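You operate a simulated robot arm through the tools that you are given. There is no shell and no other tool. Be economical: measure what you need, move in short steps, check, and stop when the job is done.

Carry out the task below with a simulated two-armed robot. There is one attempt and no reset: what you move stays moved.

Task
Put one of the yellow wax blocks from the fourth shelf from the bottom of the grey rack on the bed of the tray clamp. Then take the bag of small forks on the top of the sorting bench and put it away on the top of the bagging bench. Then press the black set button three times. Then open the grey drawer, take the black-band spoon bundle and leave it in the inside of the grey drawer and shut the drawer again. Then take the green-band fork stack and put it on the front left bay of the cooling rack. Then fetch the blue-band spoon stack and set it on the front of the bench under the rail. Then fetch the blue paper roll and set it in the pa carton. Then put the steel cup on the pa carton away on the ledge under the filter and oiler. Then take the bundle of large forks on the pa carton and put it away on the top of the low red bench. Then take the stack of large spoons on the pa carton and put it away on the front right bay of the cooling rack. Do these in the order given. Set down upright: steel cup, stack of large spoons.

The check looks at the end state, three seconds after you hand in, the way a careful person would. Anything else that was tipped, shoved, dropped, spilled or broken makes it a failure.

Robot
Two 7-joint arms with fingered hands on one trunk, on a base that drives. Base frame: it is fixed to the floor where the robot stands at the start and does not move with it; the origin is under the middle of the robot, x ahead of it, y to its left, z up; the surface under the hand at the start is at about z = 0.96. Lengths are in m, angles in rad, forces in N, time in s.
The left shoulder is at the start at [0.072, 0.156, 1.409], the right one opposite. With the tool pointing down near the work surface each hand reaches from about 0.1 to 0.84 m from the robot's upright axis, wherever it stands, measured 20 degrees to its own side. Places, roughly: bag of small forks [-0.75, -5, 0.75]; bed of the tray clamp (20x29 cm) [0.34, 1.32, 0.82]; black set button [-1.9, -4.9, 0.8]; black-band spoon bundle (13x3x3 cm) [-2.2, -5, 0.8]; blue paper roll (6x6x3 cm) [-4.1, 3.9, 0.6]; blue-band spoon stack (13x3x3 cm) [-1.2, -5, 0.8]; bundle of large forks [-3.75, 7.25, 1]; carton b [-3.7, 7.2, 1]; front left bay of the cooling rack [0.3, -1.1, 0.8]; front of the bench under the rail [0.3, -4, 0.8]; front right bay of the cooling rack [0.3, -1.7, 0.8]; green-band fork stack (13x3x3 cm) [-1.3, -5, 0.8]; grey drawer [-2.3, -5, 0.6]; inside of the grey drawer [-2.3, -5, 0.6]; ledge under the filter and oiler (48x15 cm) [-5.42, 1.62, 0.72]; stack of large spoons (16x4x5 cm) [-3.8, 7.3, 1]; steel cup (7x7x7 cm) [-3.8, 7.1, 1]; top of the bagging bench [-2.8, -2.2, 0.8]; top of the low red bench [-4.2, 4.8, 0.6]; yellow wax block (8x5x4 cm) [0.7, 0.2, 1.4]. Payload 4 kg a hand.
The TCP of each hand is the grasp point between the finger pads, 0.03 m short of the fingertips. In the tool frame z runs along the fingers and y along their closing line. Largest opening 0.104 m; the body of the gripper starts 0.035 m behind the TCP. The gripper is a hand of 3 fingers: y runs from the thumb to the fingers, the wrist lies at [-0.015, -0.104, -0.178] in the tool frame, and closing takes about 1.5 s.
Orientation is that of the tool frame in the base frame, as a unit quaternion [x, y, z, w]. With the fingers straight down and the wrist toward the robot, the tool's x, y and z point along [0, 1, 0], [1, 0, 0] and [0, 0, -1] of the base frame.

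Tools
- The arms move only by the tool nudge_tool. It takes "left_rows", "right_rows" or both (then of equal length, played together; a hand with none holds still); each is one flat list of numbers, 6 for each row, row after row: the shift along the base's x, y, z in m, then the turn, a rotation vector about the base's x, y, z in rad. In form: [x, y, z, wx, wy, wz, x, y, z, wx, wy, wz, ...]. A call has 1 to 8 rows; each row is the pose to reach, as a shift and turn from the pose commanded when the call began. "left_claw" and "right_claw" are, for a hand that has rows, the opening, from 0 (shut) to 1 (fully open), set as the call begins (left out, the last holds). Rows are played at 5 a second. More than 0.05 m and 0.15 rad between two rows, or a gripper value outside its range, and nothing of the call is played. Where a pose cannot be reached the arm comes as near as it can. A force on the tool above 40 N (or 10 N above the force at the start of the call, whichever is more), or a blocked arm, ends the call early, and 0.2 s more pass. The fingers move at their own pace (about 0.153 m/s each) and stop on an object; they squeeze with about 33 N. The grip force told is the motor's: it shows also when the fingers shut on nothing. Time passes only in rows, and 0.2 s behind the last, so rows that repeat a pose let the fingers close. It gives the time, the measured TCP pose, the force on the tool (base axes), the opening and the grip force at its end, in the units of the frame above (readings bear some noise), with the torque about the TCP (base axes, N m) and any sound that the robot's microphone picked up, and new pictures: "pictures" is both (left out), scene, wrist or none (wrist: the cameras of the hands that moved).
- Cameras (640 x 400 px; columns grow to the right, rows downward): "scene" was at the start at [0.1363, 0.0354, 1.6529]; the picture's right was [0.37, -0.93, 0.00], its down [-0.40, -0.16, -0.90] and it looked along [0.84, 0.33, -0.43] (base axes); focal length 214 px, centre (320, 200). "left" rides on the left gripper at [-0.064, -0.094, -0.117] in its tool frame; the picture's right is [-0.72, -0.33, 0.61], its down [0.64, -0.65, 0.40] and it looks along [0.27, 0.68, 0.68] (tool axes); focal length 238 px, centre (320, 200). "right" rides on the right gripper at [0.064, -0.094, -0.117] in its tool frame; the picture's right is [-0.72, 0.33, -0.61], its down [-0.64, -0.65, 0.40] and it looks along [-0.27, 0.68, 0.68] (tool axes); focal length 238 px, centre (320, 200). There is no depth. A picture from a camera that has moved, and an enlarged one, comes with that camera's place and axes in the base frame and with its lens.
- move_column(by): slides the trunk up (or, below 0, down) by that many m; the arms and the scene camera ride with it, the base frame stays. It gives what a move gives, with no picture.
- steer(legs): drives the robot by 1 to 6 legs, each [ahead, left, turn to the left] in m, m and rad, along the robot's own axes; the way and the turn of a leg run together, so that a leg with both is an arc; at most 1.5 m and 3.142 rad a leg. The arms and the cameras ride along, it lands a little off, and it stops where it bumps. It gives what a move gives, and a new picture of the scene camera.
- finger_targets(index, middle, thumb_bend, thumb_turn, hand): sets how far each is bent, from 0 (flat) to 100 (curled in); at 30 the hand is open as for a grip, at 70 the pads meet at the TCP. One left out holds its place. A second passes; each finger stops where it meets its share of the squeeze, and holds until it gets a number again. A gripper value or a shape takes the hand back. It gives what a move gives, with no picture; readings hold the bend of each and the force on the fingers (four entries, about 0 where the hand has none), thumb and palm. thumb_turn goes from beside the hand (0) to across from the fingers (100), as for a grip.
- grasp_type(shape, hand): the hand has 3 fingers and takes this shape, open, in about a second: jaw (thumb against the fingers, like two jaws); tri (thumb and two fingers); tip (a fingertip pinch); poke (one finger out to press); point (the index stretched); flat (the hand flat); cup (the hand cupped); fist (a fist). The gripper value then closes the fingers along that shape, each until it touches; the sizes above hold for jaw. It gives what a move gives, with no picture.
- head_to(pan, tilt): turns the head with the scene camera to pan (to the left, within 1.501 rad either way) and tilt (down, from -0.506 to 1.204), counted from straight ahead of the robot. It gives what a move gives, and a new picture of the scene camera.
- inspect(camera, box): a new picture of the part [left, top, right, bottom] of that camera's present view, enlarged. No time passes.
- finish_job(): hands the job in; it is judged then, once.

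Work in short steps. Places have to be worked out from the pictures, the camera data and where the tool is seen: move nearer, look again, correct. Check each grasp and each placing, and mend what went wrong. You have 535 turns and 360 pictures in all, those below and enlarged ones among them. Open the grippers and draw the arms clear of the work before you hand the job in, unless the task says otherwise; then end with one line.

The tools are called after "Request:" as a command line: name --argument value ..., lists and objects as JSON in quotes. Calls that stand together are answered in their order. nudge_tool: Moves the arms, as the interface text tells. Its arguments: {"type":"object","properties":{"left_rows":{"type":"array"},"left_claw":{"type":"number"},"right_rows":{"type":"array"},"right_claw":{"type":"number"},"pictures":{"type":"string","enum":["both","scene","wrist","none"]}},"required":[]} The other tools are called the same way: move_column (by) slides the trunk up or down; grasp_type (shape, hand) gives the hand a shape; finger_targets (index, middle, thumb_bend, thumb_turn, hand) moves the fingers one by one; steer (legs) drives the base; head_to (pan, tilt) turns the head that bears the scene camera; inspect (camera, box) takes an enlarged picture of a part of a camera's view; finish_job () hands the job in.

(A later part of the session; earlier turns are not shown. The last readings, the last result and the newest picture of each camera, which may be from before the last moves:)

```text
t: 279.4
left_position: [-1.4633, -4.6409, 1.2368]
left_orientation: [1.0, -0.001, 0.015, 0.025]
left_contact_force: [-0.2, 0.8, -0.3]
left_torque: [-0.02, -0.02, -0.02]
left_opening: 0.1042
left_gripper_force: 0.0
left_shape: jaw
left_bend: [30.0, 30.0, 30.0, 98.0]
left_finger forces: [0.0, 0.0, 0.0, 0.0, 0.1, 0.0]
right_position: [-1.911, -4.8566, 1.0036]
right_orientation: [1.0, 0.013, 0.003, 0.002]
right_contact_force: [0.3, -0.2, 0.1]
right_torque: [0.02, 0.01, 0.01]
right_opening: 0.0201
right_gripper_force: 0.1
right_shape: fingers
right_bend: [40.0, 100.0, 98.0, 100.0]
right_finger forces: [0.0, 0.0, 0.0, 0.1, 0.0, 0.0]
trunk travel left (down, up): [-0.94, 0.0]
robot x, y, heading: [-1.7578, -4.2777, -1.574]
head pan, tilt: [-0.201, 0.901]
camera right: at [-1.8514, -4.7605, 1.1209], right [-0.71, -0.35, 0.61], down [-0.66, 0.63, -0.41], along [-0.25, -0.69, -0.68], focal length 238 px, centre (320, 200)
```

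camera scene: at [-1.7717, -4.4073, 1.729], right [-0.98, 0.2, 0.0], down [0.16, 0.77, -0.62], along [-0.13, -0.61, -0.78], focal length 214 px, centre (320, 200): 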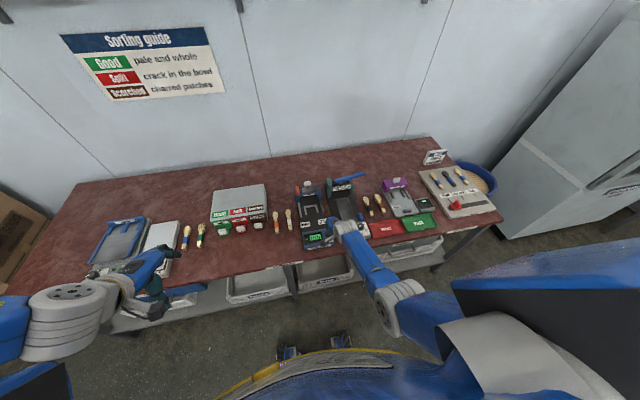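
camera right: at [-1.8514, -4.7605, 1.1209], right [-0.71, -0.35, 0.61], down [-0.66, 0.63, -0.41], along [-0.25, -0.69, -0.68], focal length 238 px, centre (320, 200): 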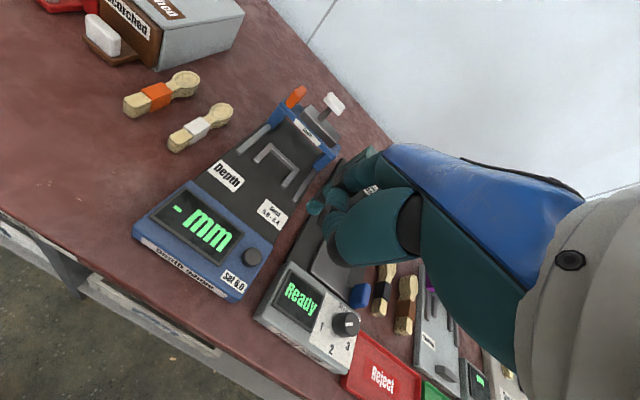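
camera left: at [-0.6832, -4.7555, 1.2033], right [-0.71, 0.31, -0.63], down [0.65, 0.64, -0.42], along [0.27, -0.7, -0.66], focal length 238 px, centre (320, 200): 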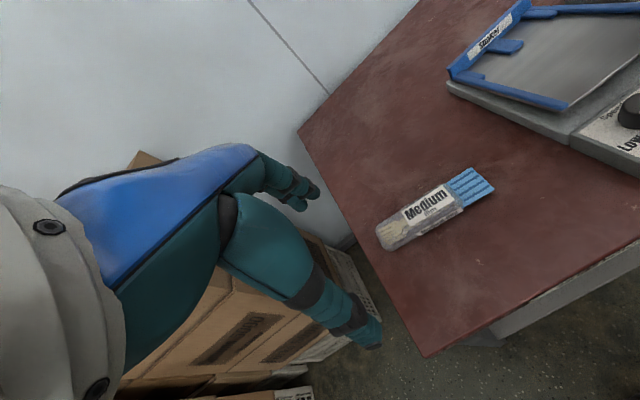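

Three clicks, done. Next is the grey drawer: I set the hand back to jaw, back off and shift right to look at its handle.

Request:
grasp_type --hand "right" --shape "jaw"

Request:
steer --legs '[[-0.35, 0, 0], [0, -0.37, 0]]'

Request:
move_column --by -0.3

Request:
head_to --pan -0.2 --tilt 0.6

```text
t: 280.2
left_position: [-1.4622, -4.6412, 1.2374]
left_orientation: [1.0, -0.001, 0.015, 0.025]
left_contact_force: [0.3, 0.8, 0.5]
left_torque: [0.0, 0.0, 0.0]
left_opening: 0.1039
left_gripper_force: 0.1
left_shape: jaw
left_bend: [30.0, 30.0, 30.0, 98.0]
left_finger forces: [0.0, 0.0, 0.0, 0.1, 0.0, 0.0]
right_position: [-1.9115, -4.8568, 1.0017]
right_orientation: [1.0, 0.014, 0.002, 0.002]
right_contact_force: [-0.2, 0.5, 0.6]
right_torque: [0.03, -0.01, 0.0]
right_opening: 0.1034
right_gripper_force: 0.0
right_shape: jaw
right_bend: [30.0, 30.0, 30.0, 98.0]
right_finger forces: [0.0, 0.0, 0.1, 0.0, 0.0, 0.0]
trunk travel left (down, up): [-0.94, 0.0]
robot x, y, heading: [-1.7562, -4.2761, -1.573]
head pan, tilt: [-0.201, 0.901]
```

```text
t: 284.5
left_position: [-1.8165, -4.2881, 1.2334]
left_orientation: [1.0, -0.001, 0.011, 0.026]
left_contact_force: [1.4, -0.7, -1.0]
left_torque: [0.0, 0.09, 0.01]
left_opening: 0.1038
left_gripper_force: 0.1
left_shape: jaw
left_bend: [30.0, 30.0, 30.0, 98.0]
left_finger forces: [0.0, 0.0, 0.0, 0.0, 0.0, 0.1]
right_position: [-2.2687, -4.5038, 1.0046]
right_orientation: [1.0, 0.013, -0.001, 0.002]
right_contact_force: [0.8, 0.2, 0.4]
right_torque: [0.0, 0.08, 0.01]
right_opening: 0.1036
right_gripper_force: 0.0
right_shape: jaw
right_bend: [30.0, 30.0, 30.0, 98.0]
right_finger forces: [0.0, 0.1, 0.1, 0.0, 0.1, 0.1]
trunk travel left (down, up): [-0.94, 0.0]
robot x, y, heading: [-2.1234, -3.9298, -1.579]
head pan, tilt: [-0.201, 0.901]
camera scene: at [-2.1188, -4.0528, 1.7291], right [-0.98, 0.21, 0.01], down [0.15, 0.77, -0.62], along [-0.14, -0.61, -0.78], focal length 214 px, centre (320, 200)
```

scene: 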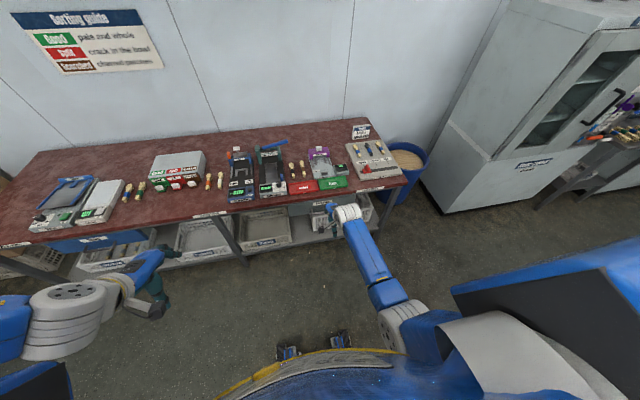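

```text
t: 287.5
left_position: [-1.8306, -4.2882, 0.9373]
left_orientation: [0.999, -0.001, 0.018, 0.026]
left_contact_force: [-0.5, -0.1, 0.5]
left_torque: [-0.01, 0.0, -0.03]
left_opening: 0.1041
left_gripper_force: 0.1
left_shape: jaw
left_bend: [30.0, 30.0, 30.0, 98.0]
left_finger forces: [0.1, 0.0, 0.0, 0.0, 0.1, 0.1]
right_position: [-2.281, -4.5034, 0.7032]
right_orientation: [1.0, 0.013, 0.005, 0.003]
right_contact_force: [0.1, 0.2, 0.2]
right_torque: [0.02, 0.01, 0.02]
right_opening: 0.1037
right_gripper_force: 0.0
right_shape: jaw
right_bend: [30.0, 30.0, 30.0, 98.0]
right_finger forces: [0.0, 0.0, 0.0, 0.1, 0.1, 0.0]
trunk travel left (down, up): [-0.64, 0.3]
robot x, y, heading: [-2.1209, -3.9277, -1.576]
head pan, tilt: [-0.201, 0.901]
```

```text
t: 288.3
left_position: [-1.8303, -4.2885, 0.937]
left_orientation: [1.0, 0.0, 0.017, 0.027]
left_contact_force: [-0.4, 0.8, 0.8]
left_torque: [-0.02, 0.01, 0.0]
left_opening: 0.1038
left_gripper_force: 0.1
left_shape: jaw
left_bend: [30.0, 30.0, 30.0, 98.0]
left_finger forces: [0.0, 0.0, 0.0, 0.1, 0.0, 0.0]
right_position: [-2.2777, -4.5038, 0.7031]
right_orientation: [1.0, 0.013, 0.003, 0.003]
right_contact_force: [0.4, -0.3, 0.0]
right_torque: [-0.03, 0.01, 0.0]
right_opening: 0.1037
right_gripper_force: 0.2
right_shape: jaw
right_bend: [30.0, 30.0, 30.0, 98.0]
right_finger forces: [0.0, 0.1, 0.1, 0.1, 0.1, 0.1]
trunk travel left (down, up): [-0.64, 0.3]
robot x, y, heading: [-2.1238, -3.93, -1.582]
head pan, tilt: [-0.201, 0.6]
camera scene: at [-2.1406, -4.0654, 1.4537], right [-0.98, 0.21, 0.0], down [0.12, 0.55, -0.82], along [-0.17, -0.81, -0.57], focal length 214 px, centre (320, 200)
```

scene: 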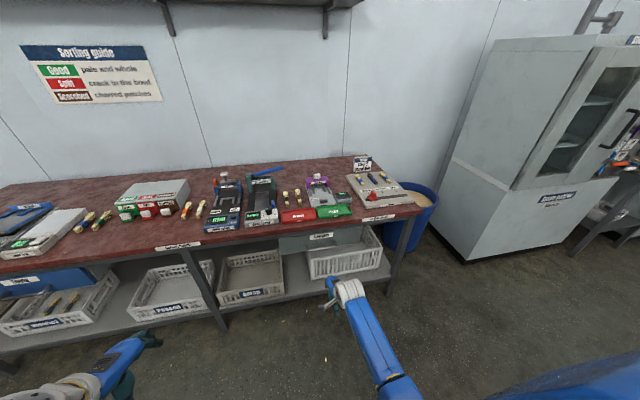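

Request:
inspect --camera "scene" --box '[220, 180, 440, 290]'

Request:
inspect --camera "right" --box '[0, 0, 640, 400]'

```text
2.91 times, centred on (330, 235) of scene
camera zoom: at [-2.1406, -4.0654, 1.4537], right [-0.98, 0.21, 0.0], down [0.12, 0.55, -0.82], along [-0.17, -0.81, -0.57], focal length 624 px, centre (291, 98)
```

zoom: 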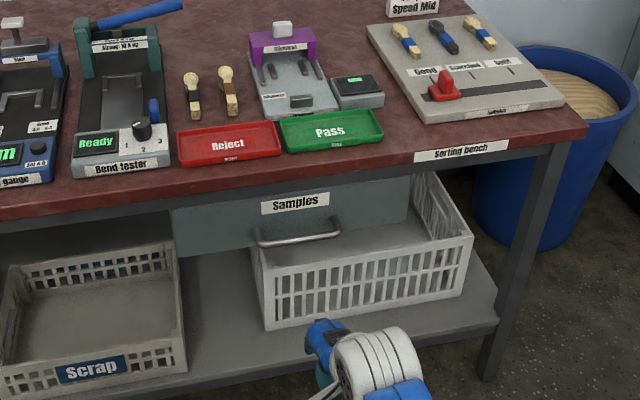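

```text
1.00 times, centred on (320, 200) of right (not enlarged: the box is as wide or as high as the picture)
camera zoom: at [-2.2191, -4.4065, 0.8212], right [-0.72, -0.34, 0.61], down [-0.65, 0.63, -0.41], along [-0.24, -0.69, -0.68], focal length 238 px, centre (320, 200)
```

zoom: 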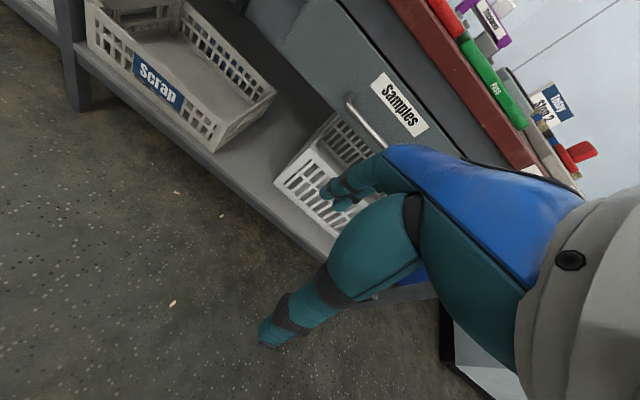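

The handle bar is at about (-2.29, -4.79, 0.652). I pitch the right hand 50° forward, so the thumb goes under and the fingers over the bar, with the opening reduced.

Request:
nudge_tool --right_rows '[-0.002, -0.01, -0.008, -0.145, 0, 0, -0.004, -0.02, -0.016, -0.29, 0, 0, -0.006, -0.03, -0.024, -0.435, 0, 0, -0.008, -0.04, -0.032, -0.58, 0, 0, -0.01, -0.05, -0.04, -0.725, 0, 0, -0.012, -0.06, -0.042, -0.87, 0, 0]' --right_claw 0.65 --pictures "both"

```text
t: 289.7
left_position: [-1.8296, -4.2892, 0.9369]
left_orientation: [1.0, -0.001, 0.017, 0.026]
left_contact_force: [0.3, -0.6, 0.5]
left_torque: [0.01, 0.0, 0.01]
left_opening: 0.1039
left_gripper_force: 0.1
left_shape: jaw
left_bend: [30.0, 30.0, 30.0, 98.0]
left_finger forces: [0.0, 0.0, 0.0, 0.1, 0.1, 0.0]
right_position: [-2.2913, -4.565, 0.6604]
right_orientation: [0.906, 0.015, -0.001, 0.423]
right_contact_force: [-0.3, 0.5, -0.2]
right_torque: [-0.02, 0.0, 0.01]
right_opening: 0.0678
right_gripper_force: 0.1
right_shape: jaw
right_bend: [28.0, 39.0, 62.0, 100.0]
right_finger forces: [0.0, 0.0, 0.0, 0.0, 0.1, 0.0]
trunk travel left (down, up): [-0.64, 0.3]
robot x, y, heading: [-2.1247, -3.9255, -1.58]
head pan, tilt: [-0.201, 0.6]
camera scene: at [-2.141, -4.0679, 1.4535], right [-0.98, 0.21, 0.0], down [0.12, 0.56, -0.82], along [-0.17, -0.81, -0.57], focal length 214 px, centre (320, 200)
camera right: at [-2.2319, -4.4131, 0.6631], right [-0.71, 0.25, 0.66], down [-0.66, 0.09, -0.75], along [-0.25, -0.96, 0.09], focal length 238 px, centre (320, 200)
```

scene: 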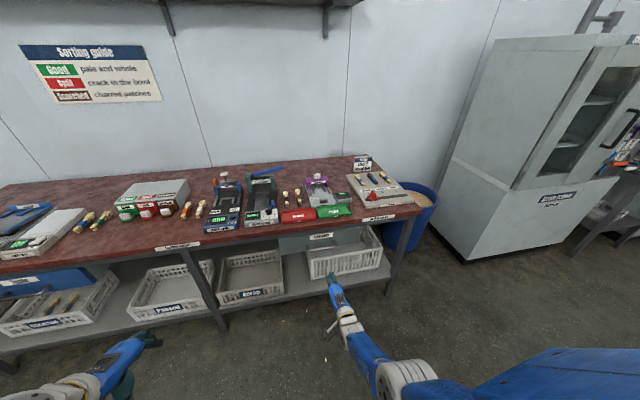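
right: 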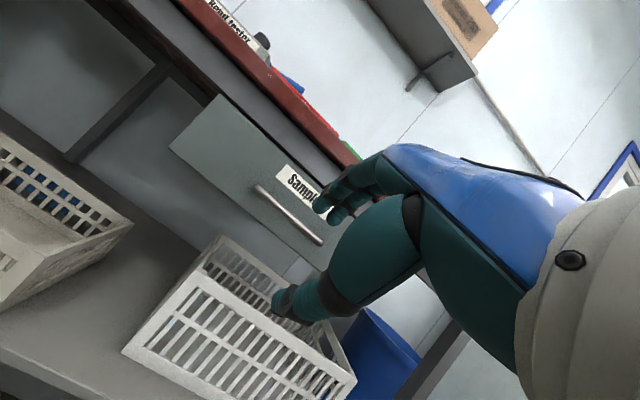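

The handle passes between fingers and thumb; its middle is near (-2.31, -4.79, 0.648). I adjust slightly and drive forward 0.14.

Request:
nudge_tool --right_rows '[-0.012, 0, -0.004, 0, 0, 0]' --pictures "none"

Request:
steer --legs '[[0.14, 0, 0]]'

Request:
inspect --camera "right" --box '[0, 0, 640, 400]'

```text
t: 290.1
left_position: [-1.8304, -4.2884, 0.9367]
left_orientation: [0.999, 0.0, 0.018, 0.028]
left_contact_force: [-0.5, 0.0, -0.4]
left_torque: [-0.04, -0.02, -0.04]
left_opening: 0.1039
left_gripper_force: 0.0
left_shape: jaw
left_bend: [30.0, 30.0, 30.0, 98.0]
left_finger forces: [0.0, 0.0, 0.0, 0.0, 0.1, 0.0]
right_position: [-2.3028, -4.5625, 0.6555]
right_orientation: [0.906, 0.013, -0.002, 0.423]
right_contact_force: [-0.6, 0.1, 1.0]
right_torque: [-0.04, -0.02, -0.01]
right_opening: 0.0677
right_gripper_force: 0.0
right_shape: jaw
right_bend: [28.0, 39.0, 62.0, 100.0]
right_finger forces: [0.1, 0.0, 0.1, 0.0, 0.1, 0.0]
trunk travel left (down, up): [-0.64, 0.3]
robot x, y, heading: [-2.1226, -3.9248, -1.577]
head pan, tilt: [-0.201, 0.6]
```

```text
t: 291.4
left_position: [-1.8295, -4.4257, 0.9381]
left_orientation: [0.999, 0.001, 0.017, 0.027]
left_contact_force: [0.5, 0.1, -0.4]
left_torque: [0.01, -0.01, -0.04]
left_opening: 0.1038
left_gripper_force: 0.0
left_shape: jaw
left_bend: [30.0, 30.0, 30.0, 98.0]
left_finger forces: [0.0, 0.1, 0.1, 0.1, 0.0, 0.1]
right_position: [-2.3021, -4.6998, 0.6574]
right_orientation: [0.906, 0.016, -0.001, 0.424]
right_contact_force: [0.2, 0.5, -0.2]
right_torque: [-0.02, 0.02, -0.02]
right_opening: 0.0677
right_gripper_force: 0.1
right_shape: jaw
right_bend: [28.0, 39.0, 62.0, 100.0]
right_finger forces: [0.0, 0.0, 0.0, 0.0, 0.0, 0.0]
trunk travel left (down, up): [-0.64, 0.3]
robot x, y, heading: [-2.1245, -4.065, -1.575]
head pan, tilt: [-0.201, 0.6]
camera scene: at [-2.1411, -4.2019, 1.4541], right [-0.98, 0.2, 0.0], down [0.11, 0.55, -0.83], along [-0.17, -0.81, -0.56], focal length 214 px, centre (320, 200)
```

scene: 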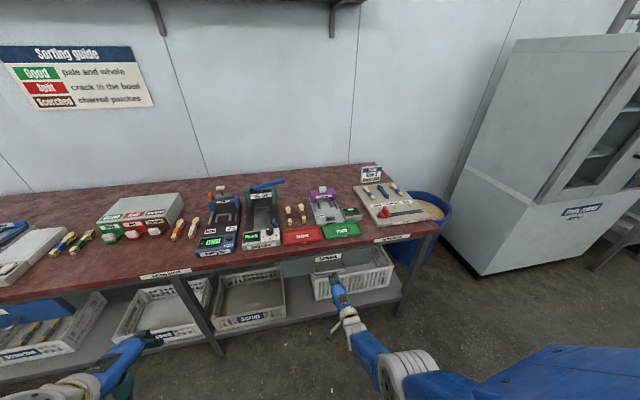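

```text
1.00 times, centred on (320, 200) of right (not enlarged: the box is as wide or as high as the picture)
camera zoom: at [-2.2432, -4.5494, 0.6605], right [-0.72, 0.24, 0.65], down [-0.66, 0.09, -0.75], along [-0.24, -0.97, 0.09], focal length 238 px, centre (320, 200)
```

zoom: 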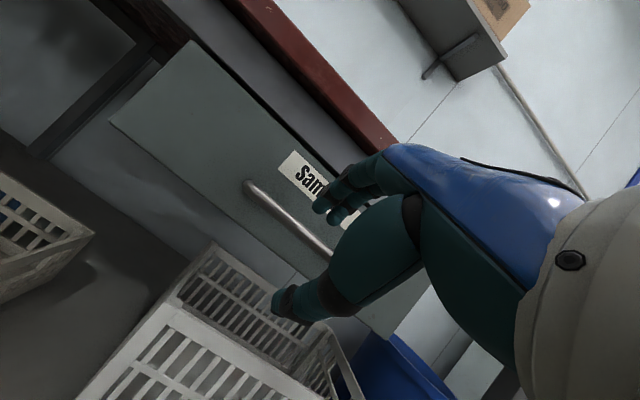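

Aligned (bar at z≈0.645). I advance 0.075 more and close on the bar.

Request:
steer --legs '[[0.075, 0, 0]]'

Request:
inspect --camera "right" --box '[160, 100, 480, 300]'

```text
t: 292.4
left_position: [-1.8295, -4.498, 0.9381]
left_orientation: [0.999, 0.001, 0.016, 0.028]
left_contact_force: [-0.1, 0.7, -0.4]
left_torque: [-0.02, -0.03, -0.02]
left_opening: 0.1037
left_gripper_force: 0.1
left_shape: jaw
left_bend: [30.0, 30.0, 30.0, 98.0]
left_finger forces: [0.0, 0.1, 0.1, 0.0, 0.0, 0.0]
right_position: [-2.3019, -4.7737, 0.6587]
right_orientation: [0.905, 0.016, -0.001, 0.424]
right_contact_force: [-0.1, 1.0, -0.5]
right_torque: [0.0, 0.03, 0.0]
right_opening: 0.0676
right_gripper_force: 0.0
right_shape: jaw
right_bend: [28.0, 39.0, 62.0, 100.0]
right_finger forces: [0.0, 0.1, 0.0, 0.0, 0.0, 0.0]
trunk travel left (down, up): [-0.64, 0.3]
robot x, y, heading: [-2.1238, -4.1424, -1.576]
head pan, tilt: [-0.201, 0.6]
camera scene: at [-2.1414, -4.2741, 1.4543], right [-0.98, 0.2, 0.0], down [0.11, 0.55, -0.83], along [-0.17, -0.81, -0.56], focal length 214 px, centre (320, 200)
```

scene: 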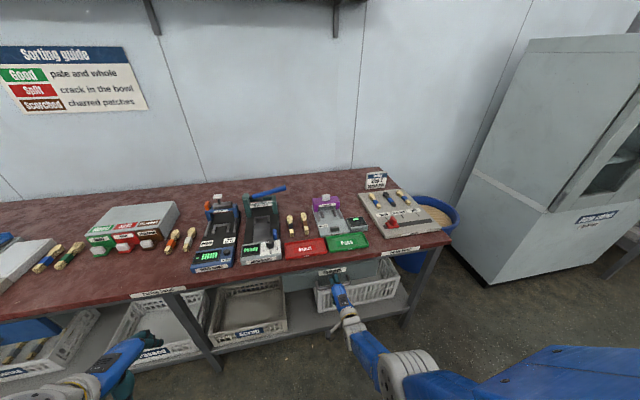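

```text
2.00 times, centred on (320, 200) of right
camera zoom: at [-2.243, -4.6229, 0.6612], right [-0.72, 0.24, 0.65], down [-0.65, 0.09, -0.75], along [-0.24, -0.97, 0.1], focal length 477 px, centre (320, 200)
```

zoom: 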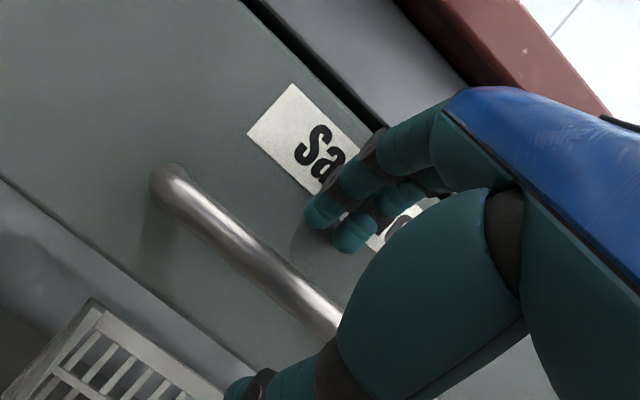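

The bar sits 2 cm beyond the TCP along the fingers. I go 1 cm further in and close.

Request:
nudge_tool --right_rows '[0, -0.009, -0.007, 0, 0, 0, 0, -0.009, -0.007, 0, 0, 0]' --pictures "none"

Request:
nudge_tool --right_rows '[0, 0, 0, 0, 0, 0, 0, 0, 0, 0, 0, 0, 0, 0, 0, 0, 0, 0, 0, 0, 0, 0, 0, 0, 0, 0, 0, 0, 0, 0, 0, 0, 0, 0, 0, 0]' --right_claw 0 --pictures "wrist"

```text
t: 293.0
left_position: [-1.8281, -4.4997, 0.9372]
left_orientation: [0.999, 0.003, 0.018, 0.028]
left_contact_force: [-0.3, 0.0, 0.8]
left_torque: [0.01, 0.02, 0.01]
left_opening: 0.1039
left_gripper_force: 0.0
left_shape: jaw
left_bend: [30.0, 30.0, 30.0, 98.0]
left_finger forces: [0.0, 0.0, 0.0, 0.0, 0.0, 0.0]
right_position: [-2.3012, -4.7809, 0.6615]
right_orientation: [0.906, 0.016, -0.001, 0.424]
right_contact_force: [0.1, 11.7, 4.7]
right_torque: [-0.41, 0.0, 0.03]
right_opening: 0.0654
right_gripper_force: 0.1
right_shape: jaw
right_bend: [29.0, 40.0, 62.0, 100.0]
right_finger forces: [7.0, 4.8, 0.0, 0.1, 0.0, 0.0]
right hand out of reach, approached as far as the arm can: row 1, 2
trunk travel left (down, up): [-0.64, 0.3]
robot x, y, heading: [-2.1222, -4.1435, -1.575]
head pan, tilt: [-0.201, 0.6]
```

```text
t: 294.4
left_position: [-1.8295, -4.5013, 0.9373]
left_orientation: [0.999, 0.003, 0.018, 0.028]
left_contact_force: [-0.1, 0.0, -0.3]
left_torque: [0.02, 0.0, 0.0]
left_opening: 0.1039
left_gripper_force: 0.1
left_shape: jaw
left_bend: [30.0, 30.0, 30.0, 98.0]
left_finger forces: [0.0, 0.0, 0.1, 0.0, 0.1, 0.1]
right_position: [-2.302, -4.7784, 0.656]
right_orientation: [0.908, 0.015, 0.0, 0.418]
right_contact_force: [2.1, 23.2, -15.6]
right_torque: [0.61, -0.07, -0.02]
right_opening: 0.0015
right_gripper_force: 33.2
right_shape: jaw
right_bend: [74.0, 62.0, 42.0, 100.0]
right_finger forces: [15.9, 5.8, 0.0, 0.0, 44.8, 0.1]
trunk travel left (down, up): [-0.64, 0.3]
robot x, y, heading: [-2.1234, -4.1398, -1.572]
head pan, tilt: [-0.201, 0.6]
camera right: at [-2.2428, -4.6274, 0.6602], right [-0.72, 0.24, 0.66], down [-0.65, 0.1, -0.75], along [-0.24, -0.97, 0.08], focal length 238 px, centre (320, 200)
```

right: 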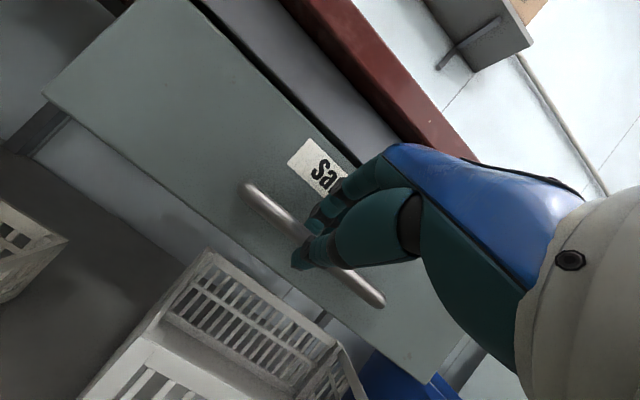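

The fingers are closed around the bar area with real force. I test by pulling back 5 cm with the base.

Request:
steer --legs '[[-0.05, 0, 0]]'

Request:
inspect --camera "right" --box '[0, 0, 640, 400]'

```text
t: 295.3
left_position: [-1.8276, -4.459, 0.9352]
left_orientation: [1.0, 0.003, 0.019, 0.025]
left_contact_force: [-0.2, -0.7, 0.3]
left_torque: [0.02, 0.01, 0.01]
left_opening: 0.1039
left_gripper_force: 0.1
left_shape: jaw
left_bend: [30.0, 30.0, 30.0, 98.0]
left_finger forces: [0.0, 0.1, 0.1, 0.0, 0.0, 0.0]
right_position: [-2.3024, -4.7378, 0.6553]
right_orientation: [0.907, 0.017, 0.0, 0.42]
right_contact_force: [-0.8, -3.2, -18.7]
right_torque: [0.32, 0.02, -0.06]
right_opening: 0.0014
right_gripper_force: 33.2
right_shape: jaw
right_bend: [73.0, 61.0, 39.0, 100.0]
right_finger forces: [18.7, 7.6, 0.0, 0.0, 37.4, 0.1]
trunk travel left (down, up): [-0.64, 0.3]
robot x, y, heading: [-2.1226, -4.0883, -1.577]
head pan, tilt: [-0.201, 0.6]
camera scene: at [-2.1422, -4.2407, 1.4526], right [-0.98, 0.2, 0.0], down [0.11, 0.56, -0.82], along [-0.17, -0.8, -0.57], focal length 214 px, centre (320, 200)
```

scene: 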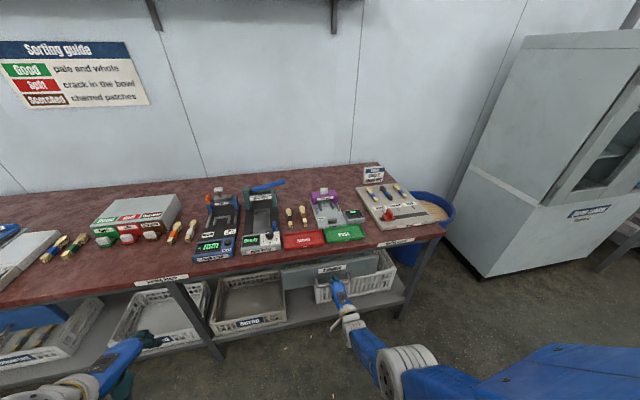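

```text
1.00 times, centred on (320, 200) of right (not enlarged: the box is as wide or as high as the picture)
camera zoom: at [-2.243, -4.5874, 0.6595], right [-0.72, 0.24, 0.66], down [-0.65, 0.1, -0.75], along [-0.24, -0.97, 0.09], focal length 238 px, centre (320, 200)
```

zoom: 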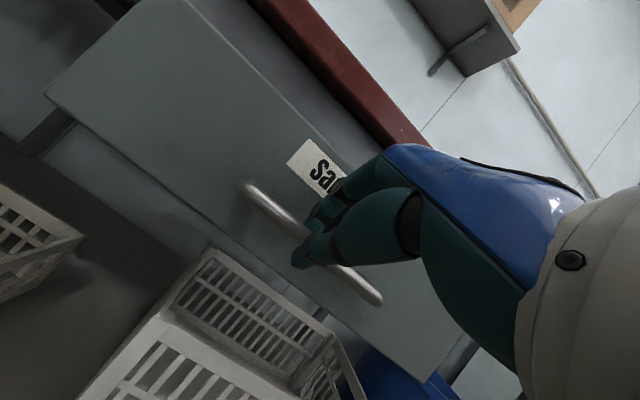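

The drawer follows the hand. I pull another 0.2 m.

Request:
steer --legs '[[-0.1, 0, 0], [-0.1, 0, 0]]'

```text
t: 297.2
left_position: [-1.8225, -4.2565, 0.9363]
left_orientation: [0.999, 0.005, 0.021, 0.03]
left_contact_force: [-0.5, -0.9, -1.0]
left_torque: [-0.04, 0.01, 0.0]
left_opening: 0.1039
left_gripper_force: 0.0
left_shape: jaw
left_bend: [30.0, 30.0, 30.0, 97.0]
left_finger forces: [0.0, 0.0, 0.0, 0.0, 0.0, 0.0]
right_position: [-2.3033, -4.5339, 0.6564]
right_orientation: [0.907, 0.014, -0.002, 0.421]
right_contact_force: [-2.3, -0.5, -23.8]
right_torque: [0.41, 0.02, -0.05]
right_opening: 0.0006
right_gripper_force: 33.2
right_shape: jaw
right_bend: [73.0, 62.0, 38.0, 100.0]
right_finger forces: [16.6, 6.0, 0.0, 0.0, 38.9, 0.0]
trunk travel left (down, up): [-0.64, 0.3]
robot x, y, heading: [-2.1187, -3.8917, -1.575]
head pan, tilt: [-0.201, 0.6]
camera scene: at [-2.1403, -4.036, 1.4531], right [-0.98, 0.2, 0.0], down [0.11, 0.56, -0.82], along [-0.17, -0.8, -0.57], focal length 214 px, centre (320, 200)
```

scene: 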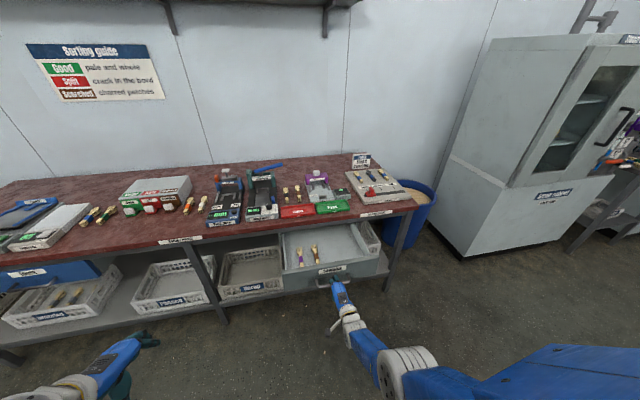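

The drawer is open about 0.24 m with two bundles in it and room on the right side. I release and back away.

Request:
nudge_tool --right_rows '[0, 0, 0, 0, 0, 0, 0, 0, 0, 0, 0, 0, 0, 0, 0, 0, 0, 0, 0, 0, 0, 0, 0, 0]' --right_claw 0.8 --pictures "none"

Request:
steer --legs '[[-0.15, 0, 0]]'

Request:
inspect --camera "scene" --box '[230, 150, 430, 290]'

```text
t: 298.2
left_position: [-1.8232, -4.2535, 0.9372]
left_orientation: [0.999, 0.006, 0.023, 0.034]
left_contact_force: [-0.4, 0.0, -0.2]
left_torque: [0.0, 0.01, 0.01]
left_opening: 0.1037
left_gripper_force: 0.0
left_shape: jaw
left_bend: [30.0, 30.0, 30.0, 97.0]
left_finger forces: [0.1, 0.0, 0.0, 0.1, 0.0, 0.0]
right_position: [-2.3028, -4.5327, 0.6601]
right_orientation: [0.906, 0.013, -0.002, 0.424]
right_contact_force: [0.3, 0.0, -0.2]
right_torque: [-0.04, -0.01, 0.02]
right_opening: 0.083
right_gripper_force: 0.0
right_shape: jaw
right_bend: [27.0, 34.0, 50.0, 99.0]
right_finger forces: [0.0, 0.1, 0.1, 0.0, 0.0, 0.0]
trunk travel left (down, up): [-0.64, 0.3]
robot x, y, heading: [-2.124, -3.8909, -1.578]
head pan, tilt: [-0.201, 0.6]
```

```text
t: 299.6
left_position: [-1.8217, -4.1061, 0.938]
left_orientation: [0.999, 0.006, 0.022, 0.032]
left_contact_force: [0.3, -0.1, 0.4]
left_torque: [0.01, -0.01, 0.02]
left_opening: 0.1036
left_gripper_force: 0.0
left_shape: jaw
left_bend: [30.0, 30.0, 30.0, 97.0]
left_finger forces: [0.0, 0.0, 0.1, 0.0, 0.1, 0.0]
right_position: [-2.3022, -4.3834, 0.6582]
right_orientation: [0.906, 0.014, -0.002, 0.423]
right_contact_force: [-0.1, -0.1, -0.4]
right_torque: [-0.02, -0.01, 0.01]
right_opening: 0.0832
right_gripper_force: 0.1
right_shape: jaw
right_bend: [27.0, 34.0, 50.0, 99.0]
right_finger forces: [0.0, 0.0, 0.0, 0.0, 0.0, 0.0]
trunk travel left (down, up): [-0.64, 0.3]
robot x, y, heading: [-2.1226, -3.7412, -1.577]
head pan, tilt: [-0.201, 0.6]
camera scene: at [-2.1393, -3.8837, 1.4534], right [-0.98, 0.21, 0.0], down [0.12, 0.56, -0.82], along [-0.17, -0.81, -0.57], focal length 214 px, centre (320, 200)
```

scene: 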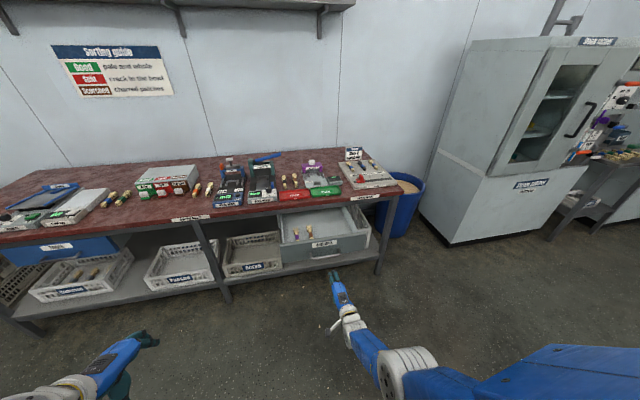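

```text
2.86 times, centred on (330, 220) of scene
camera zoom: at [-2.1393, -3.8837, 1.4534], right [-0.98, 0.21, 0.0], down [0.12, 0.56, -0.82], along [-0.17, -0.81, -0.57], focal length 613 px, centre (291, 143)
```

zoom: 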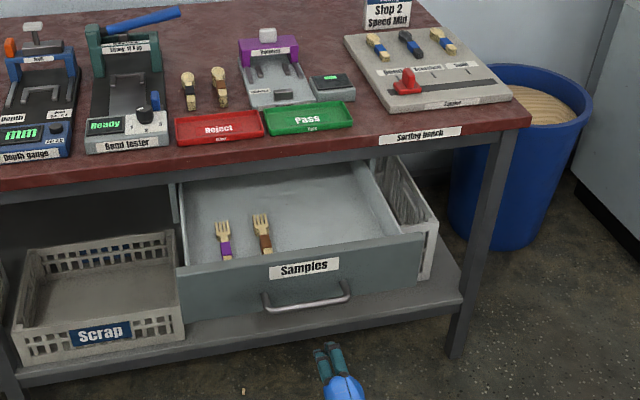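

The black-band spoon bundle (left of the brown-band one) is near (-2.16, -5.03), lying along y. I re-level the hand, raise the trunk, then yaw the hand 90° so it closes along x.

Request:
nudge_tool --right_rows '[0, 0.01, 0.01, 0.145, 0, 0, 0, 0.02, 0.02, 0.29, 0, 0, 0, 0.03, 0.03, 0.435, 0, 0, 0, 0.04, 0.04, 0.58, 0, 0, 0, 0.04, 0.05, 0.725, 0, 0, 0, 0.04, 0.05, 0.87, 0, 0]' --right_claw 0.75 --pictures "none"

Request:
move_column --by 0.3

Request:
nudge_tool --right_rows '[0, -0.01, 0, 0, 0, -0.143, 0, -0.02, 0, 0, 0, -0.286, 0, -0.03, 0, 0, 0, -0.429, 0, -0.04, 0, 0, 0, -0.572, 0, -0.05, 0, 0, 0, -0.715, 0, -0.05, 0, 0, 0, -0.858, 0, -0.05, 0, 0, 0, -1.0, 0, -0.05, 0, 0, 0, -1.143]' --pictures "none"

Request:
nudge_tool --right_rows '[0, 0, 0, 0, 0, -0.143, 0, 0, 0, 0, 0, -0.286, 0, 0, 0, 0, 0, -0.428]' --pictures "scene"

```text
t: 301.0
left_position: [-1.8213, -4.1046, 0.9388]
left_orientation: [0.999, 0.007, 0.024, 0.034]
left_contact_force: [-0.1, -0.6, 0.2]
left_torque: [-0.01, -0.02, -0.01]
left_opening: 0.1039
left_gripper_force: 0.1
left_shape: jaw
left_bend: [30.0, 30.0, 30.0, 97.0]
left_finger forces: [0.1, 0.0, 0.1, 0.0, 0.0, 0.0]
right_position: [-2.3036, -4.3426, 0.7103]
right_orientation: [1.0, 0.013, 0.004, 0.002]
right_contact_force: [0.1, 0.9, 0.1]
right_torque: [0.01, 0.0, 0.01]
right_opening: 0.0782
right_gripper_force: 0.1
right_shape: jaw
right_bend: [27.0, 36.0, 54.0, 99.0]
right_finger forces: [0.0, 0.0, 0.1, 0.0, 0.0, 0.0]
trunk travel left (down, up): [-0.64, 0.3]
robot x, y, heading: [-2.1203, -3.7407, -1.581]
head pan, tilt: [-0.201, 0.6]
```

```text
t: 304.0
left_position: [-1.819, -4.105, 1.2387]
left_orientation: [0.999, 0.006, 0.023, 0.035]
left_contact_force: [-0.1, 0.0, 0.5]
left_torque: [0.01, -0.01, -0.05]
left_opening: 0.104
left_gripper_force: 0.0
left_shape: jaw
left_bend: [30.0, 30.0, 30.0, 97.0]
left_finger forces: [0.1, 0.1, 0.0, 0.1, 0.0, 0.1]
right_position: [-2.3018, -4.3427, 1.011]
right_orientation: [1.0, 0.014, 0.004, 0.003]
right_contact_force: [0.1, -0.4, 0.4]
right_torque: [-0.01, 0.01, -0.02]
right_opening: 0.078
right_gripper_force: 0.1
right_shape: jaw
right_bend: [27.0, 36.0, 54.0, 99.0]
right_finger forces: [0.1, 0.1, 0.0, 0.1, 0.0, 0.0]
trunk travel left (down, up): [-0.94, 0.0]
robot x, y, heading: [-2.1196, -3.7415, -1.577]
head pan, tilt: [-0.201, 0.6]
```

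```text
t: 305.8
left_position: [-1.8192, -4.1064, 1.2391]
left_orientation: [0.999, 0.008, 0.024, 0.034]
left_contact_force: [-0.3, 0.3, -0.3]
left_torque: [0.01, 0.03, 0.0]
left_opening: 0.1037
left_gripper_force: 0.1
left_shape: jaw
left_bend: [30.0, 30.0, 30.0, 97.0]
left_finger forces: [0.0, 0.0, 0.1, 0.0, 0.0, 0.0]
right_position: [-2.3013, -4.3937, 1.0104]
right_orientation: [0.848, -0.53, 0.0, 0.005]
right_contact_force: [-0.4, -0.5, 0.5]
right_torque: [-0.02, -0.01, 0.01]
right_opening: 0.0783
right_gripper_force: 0.1
right_shape: jaw
right_bend: [27.0, 36.0, 54.0, 99.0]
right_finger forces: [0.0, 0.1, 0.0, 0.0, 0.1, 0.1]
trunk travel left (down, up): [-0.94, 0.0]
robot x, y, heading: [-2.1219, -3.7402, -1.575]
head pan, tilt: [-0.201, 0.6]
```

```text
t: 306.6
left_position: [-1.8196, -4.1068, 1.238]
left_orientation: [0.999, 0.007, 0.026, 0.035]
left_contact_force: [-0.2, 0.5, -0.4]
left_torque: [-0.03, 0.02, 0.01]
left_opening: 0.104
left_gripper_force: 0.1
left_shape: jaw
left_bend: [30.0, 30.0, 30.0, 97.0]
left_finger forces: [0.1, 0.0, 0.1, 0.0, 0.0, 0.1]
right_position: [-2.3111, -4.3765, 1.0167]
right_orientation: [0.715, -0.699, -0.002, 0.005]
right_contact_force: [0.2, 0.7, -0.2]
right_torque: [0.0, -0.02, 0.0]
right_opening: 0.078
right_gripper_force: 0.1
right_shape: jaw
right_bend: [27.0, 36.0, 54.0, 99.0]
right_finger forces: [0.0, 0.1, 0.0, 0.0, 0.0, 0.0]
right hand out of reach, approached as far as the arm can: row 2, 3
trunk travel left (down, up): [-0.94, 0.0]
robot x, y, heading: [-2.1259, -3.7432, -1.579]
head pan, tilt: [-0.201, 0.6]
camera scene: at [-2.1378, -3.8828, 1.7537], right [-0.98, 0.21, 0.0], down [0.11, 0.56, -0.82], along [-0.17, -0.81, -0.57], focal length 214 px, centre (320, 200)
```

scene: 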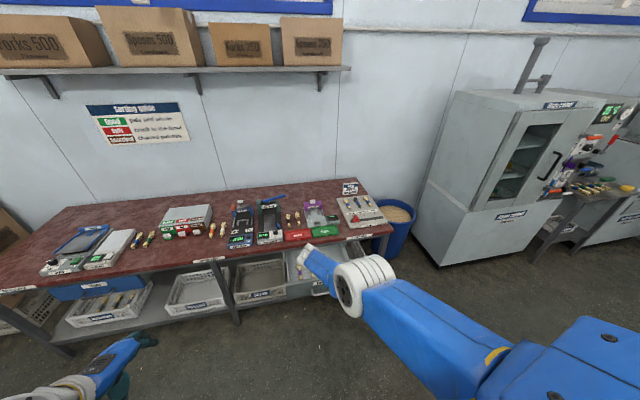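

The hand is yawed so it closes along x. The open drawer blocks standing straight in front, so I go left of it to (-1.70, -4.43) and reach over to the right.

Request:
steer --legs '[[0, 0.43, 0], [0.68, 0, 0.006]]'

Request:
nudge_tool --right_rows '[-0.04, 0, 0, 0, 0, 0, -0.08, 0, 0, 0, 0, 0, -0.12, 0, 0, 0, 0, 0, -0.16, 0, 0, 0, 0, 0, -0.2, 0, -0.01, 0, 0, 0, -0.24, 0, -0.02, 0, 0, 0, -0.275, 0, -0.03, 0, 0, 0]' --pictures "both"

```text
t: 312.6
left_position: [-1.3912, -4.7838, 1.2387]
left_orientation: [0.999, 0.01, 0.024, 0.037]
left_contact_force: [-0.5, -0.1, 0.3]
left_torque: [0.01, 0.04, 0.0]
left_opening: 0.1041
left_gripper_force: 0.1
left_shape: jaw
left_bend: [30.0, 30.0, 30.0, 97.0]
left_finger forces: [0.1, 0.0, 0.0, 0.1, 0.1, 0.1]
right_position: [-1.8824, -5.0535, 1.0192]
right_orientation: [0.716, -0.699, -0.002, 0.008]
right_contact_force: [-0.6, 0.1, 0.1]
right_torque: [-0.02, 0.02, -0.01]
right_opening: 0.0781
right_gripper_force: 0.1
right_shape: jaw
right_bend: [27.0, 36.0, 54.0, 99.0]
right_finger forces: [0.0, 0.1, 0.1, 0.0, 0.0, 0.0]
trunk travel left (down, up): [-0.94, 0.0]
robot x, y, heading: [-1.6941, -4.4268, -1.576]
head pan, tilt: [-0.201, 0.6]
camera scene: at [-1.7099, -4.5584, 1.7541], right [-0.98, 0.2, 0.0], down [0.11, 0.55, -0.83], along [-0.17, -0.81, -0.56], focal length 214 px, centre (320, 200)
```

scene: 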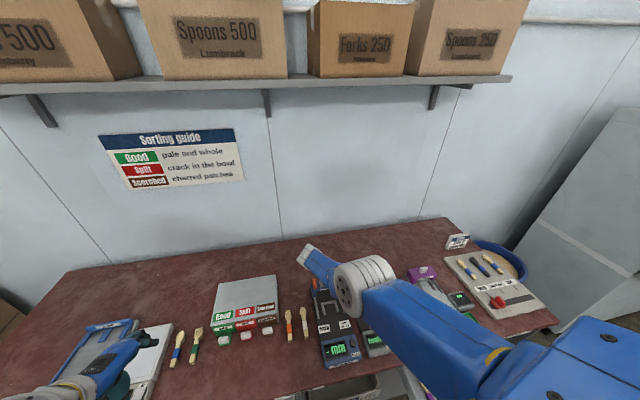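

```text
t: 314.2
left_position: [-1.3954, -4.7835, 1.2403]
left_orientation: [0.999, 0.011, 0.028, 0.038]
left_contact_force: [-0.1, 0.2, 0.1]
left_torque: [-0.04, -0.03, 0.03]
left_opening: 0.1037
left_gripper_force: 0.1
left_shape: jaw
left_bend: [30.0, 30.0, 30.0, 97.0]
left_finger forces: [0.0, 0.0, 0.0, 0.0, 0.0, 0.0]
right_position: [-2.1481, -5.0479, 0.9943]
right_orientation: [0.717, -0.698, 0.0, 0.005]
right_contact_force: [0.2, 0.3, 0.3]
right_torque: [-0.01, 0.0, 0.03]
right_opening: 0.0783
right_gripper_force: 0.1
right_shape: jaw
right_bend: [27.0, 36.0, 54.0, 99.0]
right_finger forces: [0.0, 0.1, 0.0, 0.1, 0.0, 0.0]
right hand out of reach, approached as far as the arm can: row 1, 2, 3, 4, 5, 7
trunk travel left (down, up): [-0.94, 0.0]
robot x, y, heading: [-1.6979, -4.4209, -1.573]
head pan, tilt: [-0.201, 0.6]
camera scene: at [-1.7174, -4.5608, 1.7538], right [-0.98, 0.2, 0.0], down [0.12, 0.55, -0.82], along [-0.17, -0.81, -0.57], focal length 214 px, centre (320, 200)
camera right: at [-2.0519, -5.1084, 1.1123], right [-0.34, 0.71, 0.61], down [0.63, 0.66, -0.41], along [-0.7, 0.24, -0.68], focal length 238 px, centre (320, 200)
```

scene: 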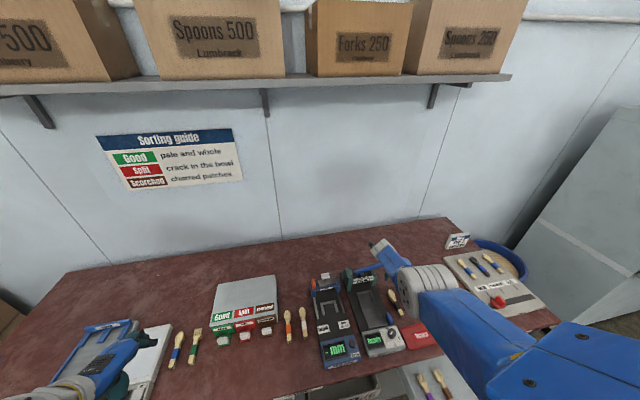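
right: 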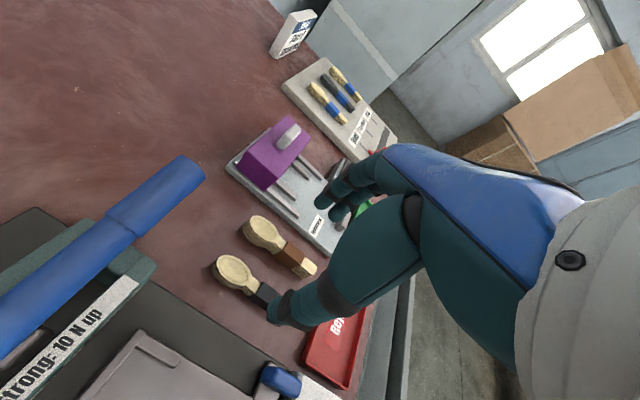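

In the wrist view the black band is at about (-2.162, -5.01) and the brown one at x=-2.227. I narrow the opening to 5.5 cm, centre and lower part-way.

Request:
nudge_tool --right_rows '[-0.004, 0.015, -0.02, 0, 0, 0, -0.008, 0.03, -0.04, 0, 0, 0, -0.01, 0.036, -0.07, 0, 0, 0, -0.01, 0.036, -0.1, 0, 0, 0]' --right_claw 0.53 --pictures "wrist"

```text
t: 315.2
left_position: [-1.3932, -4.7854, 1.2396]
left_orientation: [0.999, 0.011, 0.028, 0.036]
left_contact_force: [0.2, 0.7, 0.1]
left_torque: [0.02, -0.01, -0.02]
left_opening: 0.1039
left_gripper_force: 0.0
left_shape: jaw
left_bend: [30.0, 30.0, 30.0, 97.0]
left_finger forces: [0.0, 0.0, 0.0, 0.1, 0.1, 0.0]
right_position: [-2.1622, -4.9768, 0.9143]
right_orientation: [0.717, -0.698, -0.001, 0.006]
right_contact_force: [-0.1, 0.1, 0.9]
right_torque: [0.02, -0.03, -0.01]
right_opening: 0.0555
right_gripper_force: 0.1
right_shape: jaw
right_bend: [74.0, 43.0, 68.0, 100.0]
right_finger forces: [0.0, 0.0, 0.1, 0.0, 0.1, 0.0]
right hand out of reach, approached as far as the arm can: row 2, 3, 4
trunk travel left (down, up): [-0.94, 0.0]
robot x, y, heading: [-1.6972, -4.422, -1.572]
head pan, tilt: [-0.201, 0.6]
camera right: at [-2.0658, -5.0364, 1.0327], right [-0.34, 0.71, 0.61], down [0.63, 0.66, -0.41], along [-0.7, 0.24, -0.68], focal length 238 px, centre (320, 200)
```

right: 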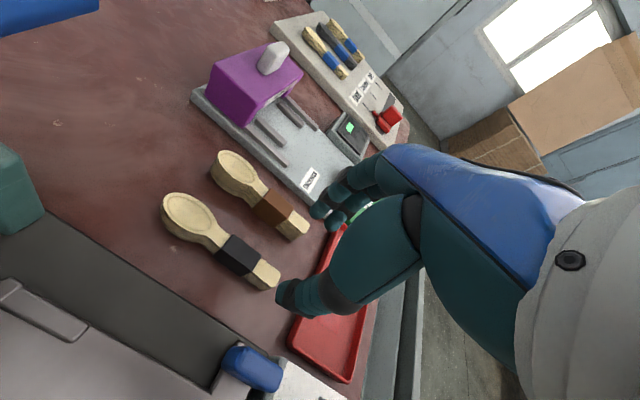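

The arm is nearly straight, since the trunk is too high for this reach. I raise the hand and lower the trunk to compensate.

Request:
nudge_tool --right_rows '[0, 0, 0.04, 0, 0, 0, 0, -0.01, 0.08, 0, 0, 0, 0, -0.02, 0.12, 0, 0, 0]' --pictures "none"

Request:
move_column --by -0.12

Request:
nudge_tool --right_rows '[0.003, -0.01, 0, 0, 0, 0, 0.006, -0.02, 0, 0, 0, 0]' --pictures "wrist"

```text
t: 316.0
left_position: [-1.3919, -4.7857, 1.2386]
left_orientation: [0.999, 0.011, 0.027, 0.036]
left_contact_force: [0.1, 0.3, -1.0]
left_torque: [-0.02, 0.03, -0.02]
left_opening: 0.1036
left_gripper_force: 0.0
left_shape: jaw
left_bend: [30.0, 30.0, 30.0, 97.0]
left_finger forces: [0.0, 0.0, 0.0, 0.1, 0.0, 0.1]
right_position: [-2.1617, -4.9957, 1.035]
right_orientation: [0.717, -0.698, -0.001, 0.005]
right_contact_force: [0.5, 0.1, -0.1]
right_torque: [0.01, -0.02, 0.0]
right_opening: 0.0556
right_gripper_force: 0.0
right_shape: jaw
right_bend: [74.0, 43.0, 68.0, 100.0]
right_finger forces: [0.1, 0.0, 0.0, 0.0, 0.0, 0.1]
trunk travel left (down, up): [-0.94, 0.0]
robot x, y, heading: [-1.6955, -4.4215, -1.575]
head pan, tilt: [-0.201, 0.6]
```

```text
t: 317.5
left_position: [-1.3929, -4.7848, 1.1186]
left_orientation: [0.999, 0.011, 0.026, 0.036]
left_contact_force: [0.7, 0.5, 0.4]
left_torque: [0.0, 0.03, -0.01]
left_opening: 0.1041
left_gripper_force: 0.1
left_shape: jaw
left_bend: [30.0, 30.0, 30.0, 97.0]
left_finger forces: [0.0, 0.0, 0.0, 0.1, 0.0, 0.1]
right_position: [-2.1614, -4.9947, 0.9152]
right_orientation: [0.716, -0.698, -0.001, 0.007]
right_contact_force: [0.0, -0.2, 0.2]
right_torque: [0.0, -0.03, 0.0]
right_opening: 0.0554
right_gripper_force: 0.0
right_shape: jaw
right_bend: [74.0, 43.0, 68.0, 100.0]
right_finger forces: [0.0, 0.0, 0.0, 0.0, 0.0, 0.0]
trunk travel left (down, up): [-0.82, 0.12]
robot x, y, heading: [-1.6974, -4.4247, -1.574]
head pan, tilt: [-0.201, 0.6]
```

```text
t: 318.1
left_position: [-1.3931, -4.7861, 1.1178]
left_orientation: [0.999, 0.01, 0.026, 0.037]
left_contact_force: [-0.6, -0.7, -0.2]
left_torque: [0.02, -0.03, -0.02]
left_opening: 0.1039
left_gripper_force: 0.0
left_shape: jaw
left_bend: [30.0, 30.0, 30.0, 97.0]
left_finger forces: [0.1, 0.0, 0.1, 0.0, 0.0, 0.0]
right_position: [-2.155, -5.0155, 0.9149]
right_orientation: [0.716, -0.698, -0.002, 0.004]
right_contact_force: [-0.2, 0.0, 0.4]
right_torque: [-0.06, -0.04, 0.02]
right_opening: 0.0557
right_gripper_force: 0.1
right_shape: jaw
right_bend: [74.0, 43.0, 68.0, 100.0]
right_finger forces: [0.0, 0.0, 0.0, 0.1, 0.0, 0.0]
trunk travel left (down, up): [-0.82, 0.12]
robot x, y, heading: [-1.6956, -4.4219, -1.575]
head pan, tilt: [-0.201, 0.6]
camera right: at [-2.059, -5.0769, 1.0315], right [-0.34, 0.71, 0.61], down [0.63, 0.66, -0.41], along [-0.7, 0.25, -0.67], focal length 238 px, centre (320, 200)
```

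right: 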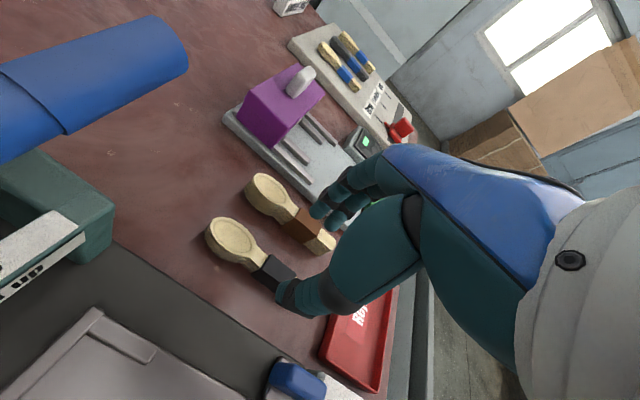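

Well centred on the black band. I lower to TCP 0.832.

Request:
nudge_tool --right_rows '[0, 0.004, -0.03, 0, 0, 0, -0.001, 0.008, -0.06, 0, 0, 0, -0.001, 0.008, -0.083, 0, 0, 0]' --pictures "wrist"

```text
t: 318.9
left_position: [-1.3935, -4.7854, 1.1193]
left_orientation: [0.999, 0.011, 0.027, 0.037]
left_contact_force: [0.4, 0.1, 0.5]
left_torque: [0.03, 0.01, -0.03]
left_opening: 0.1039
left_gripper_force: 0.0
left_shape: jaw
left_bend: [30.0, 30.0, 30.0, 97.0]
left_finger forces: [0.0, 0.1, 0.0, 0.0, 0.0, 0.0]
right_position: [-2.1562, -5.0086, 0.8311]
right_orientation: [0.717, -0.698, -0.001, 0.005]
right_contact_force: [0.1, -0.1, 0.3]
right_torque: [0.02, -0.04, 0.01]
right_opening: 0.0553
right_gripper_force: 0.0
right_shape: jaw
right_bend: [74.0, 43.0, 68.0, 100.0]
right_finger forces: [0.0, 0.0, 0.0, 0.1, 0.7, 0.0]
trunk travel left (down, up): [-0.82, 0.12]
robot x, y, heading: [-1.6927, -4.4214, -1.572]
head pan, tilt: [-0.201, 0.6]
camera right: at [-2.0605, -5.0693, 0.9486], right [-0.34, 0.71, 0.61], down [0.63, 0.66, -0.41], along [-0.7, 0.25, -0.67], focal length 238 px, centre (320, 200)
```

right: 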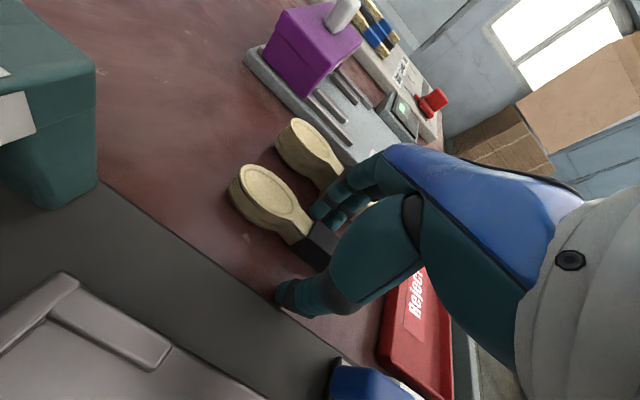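

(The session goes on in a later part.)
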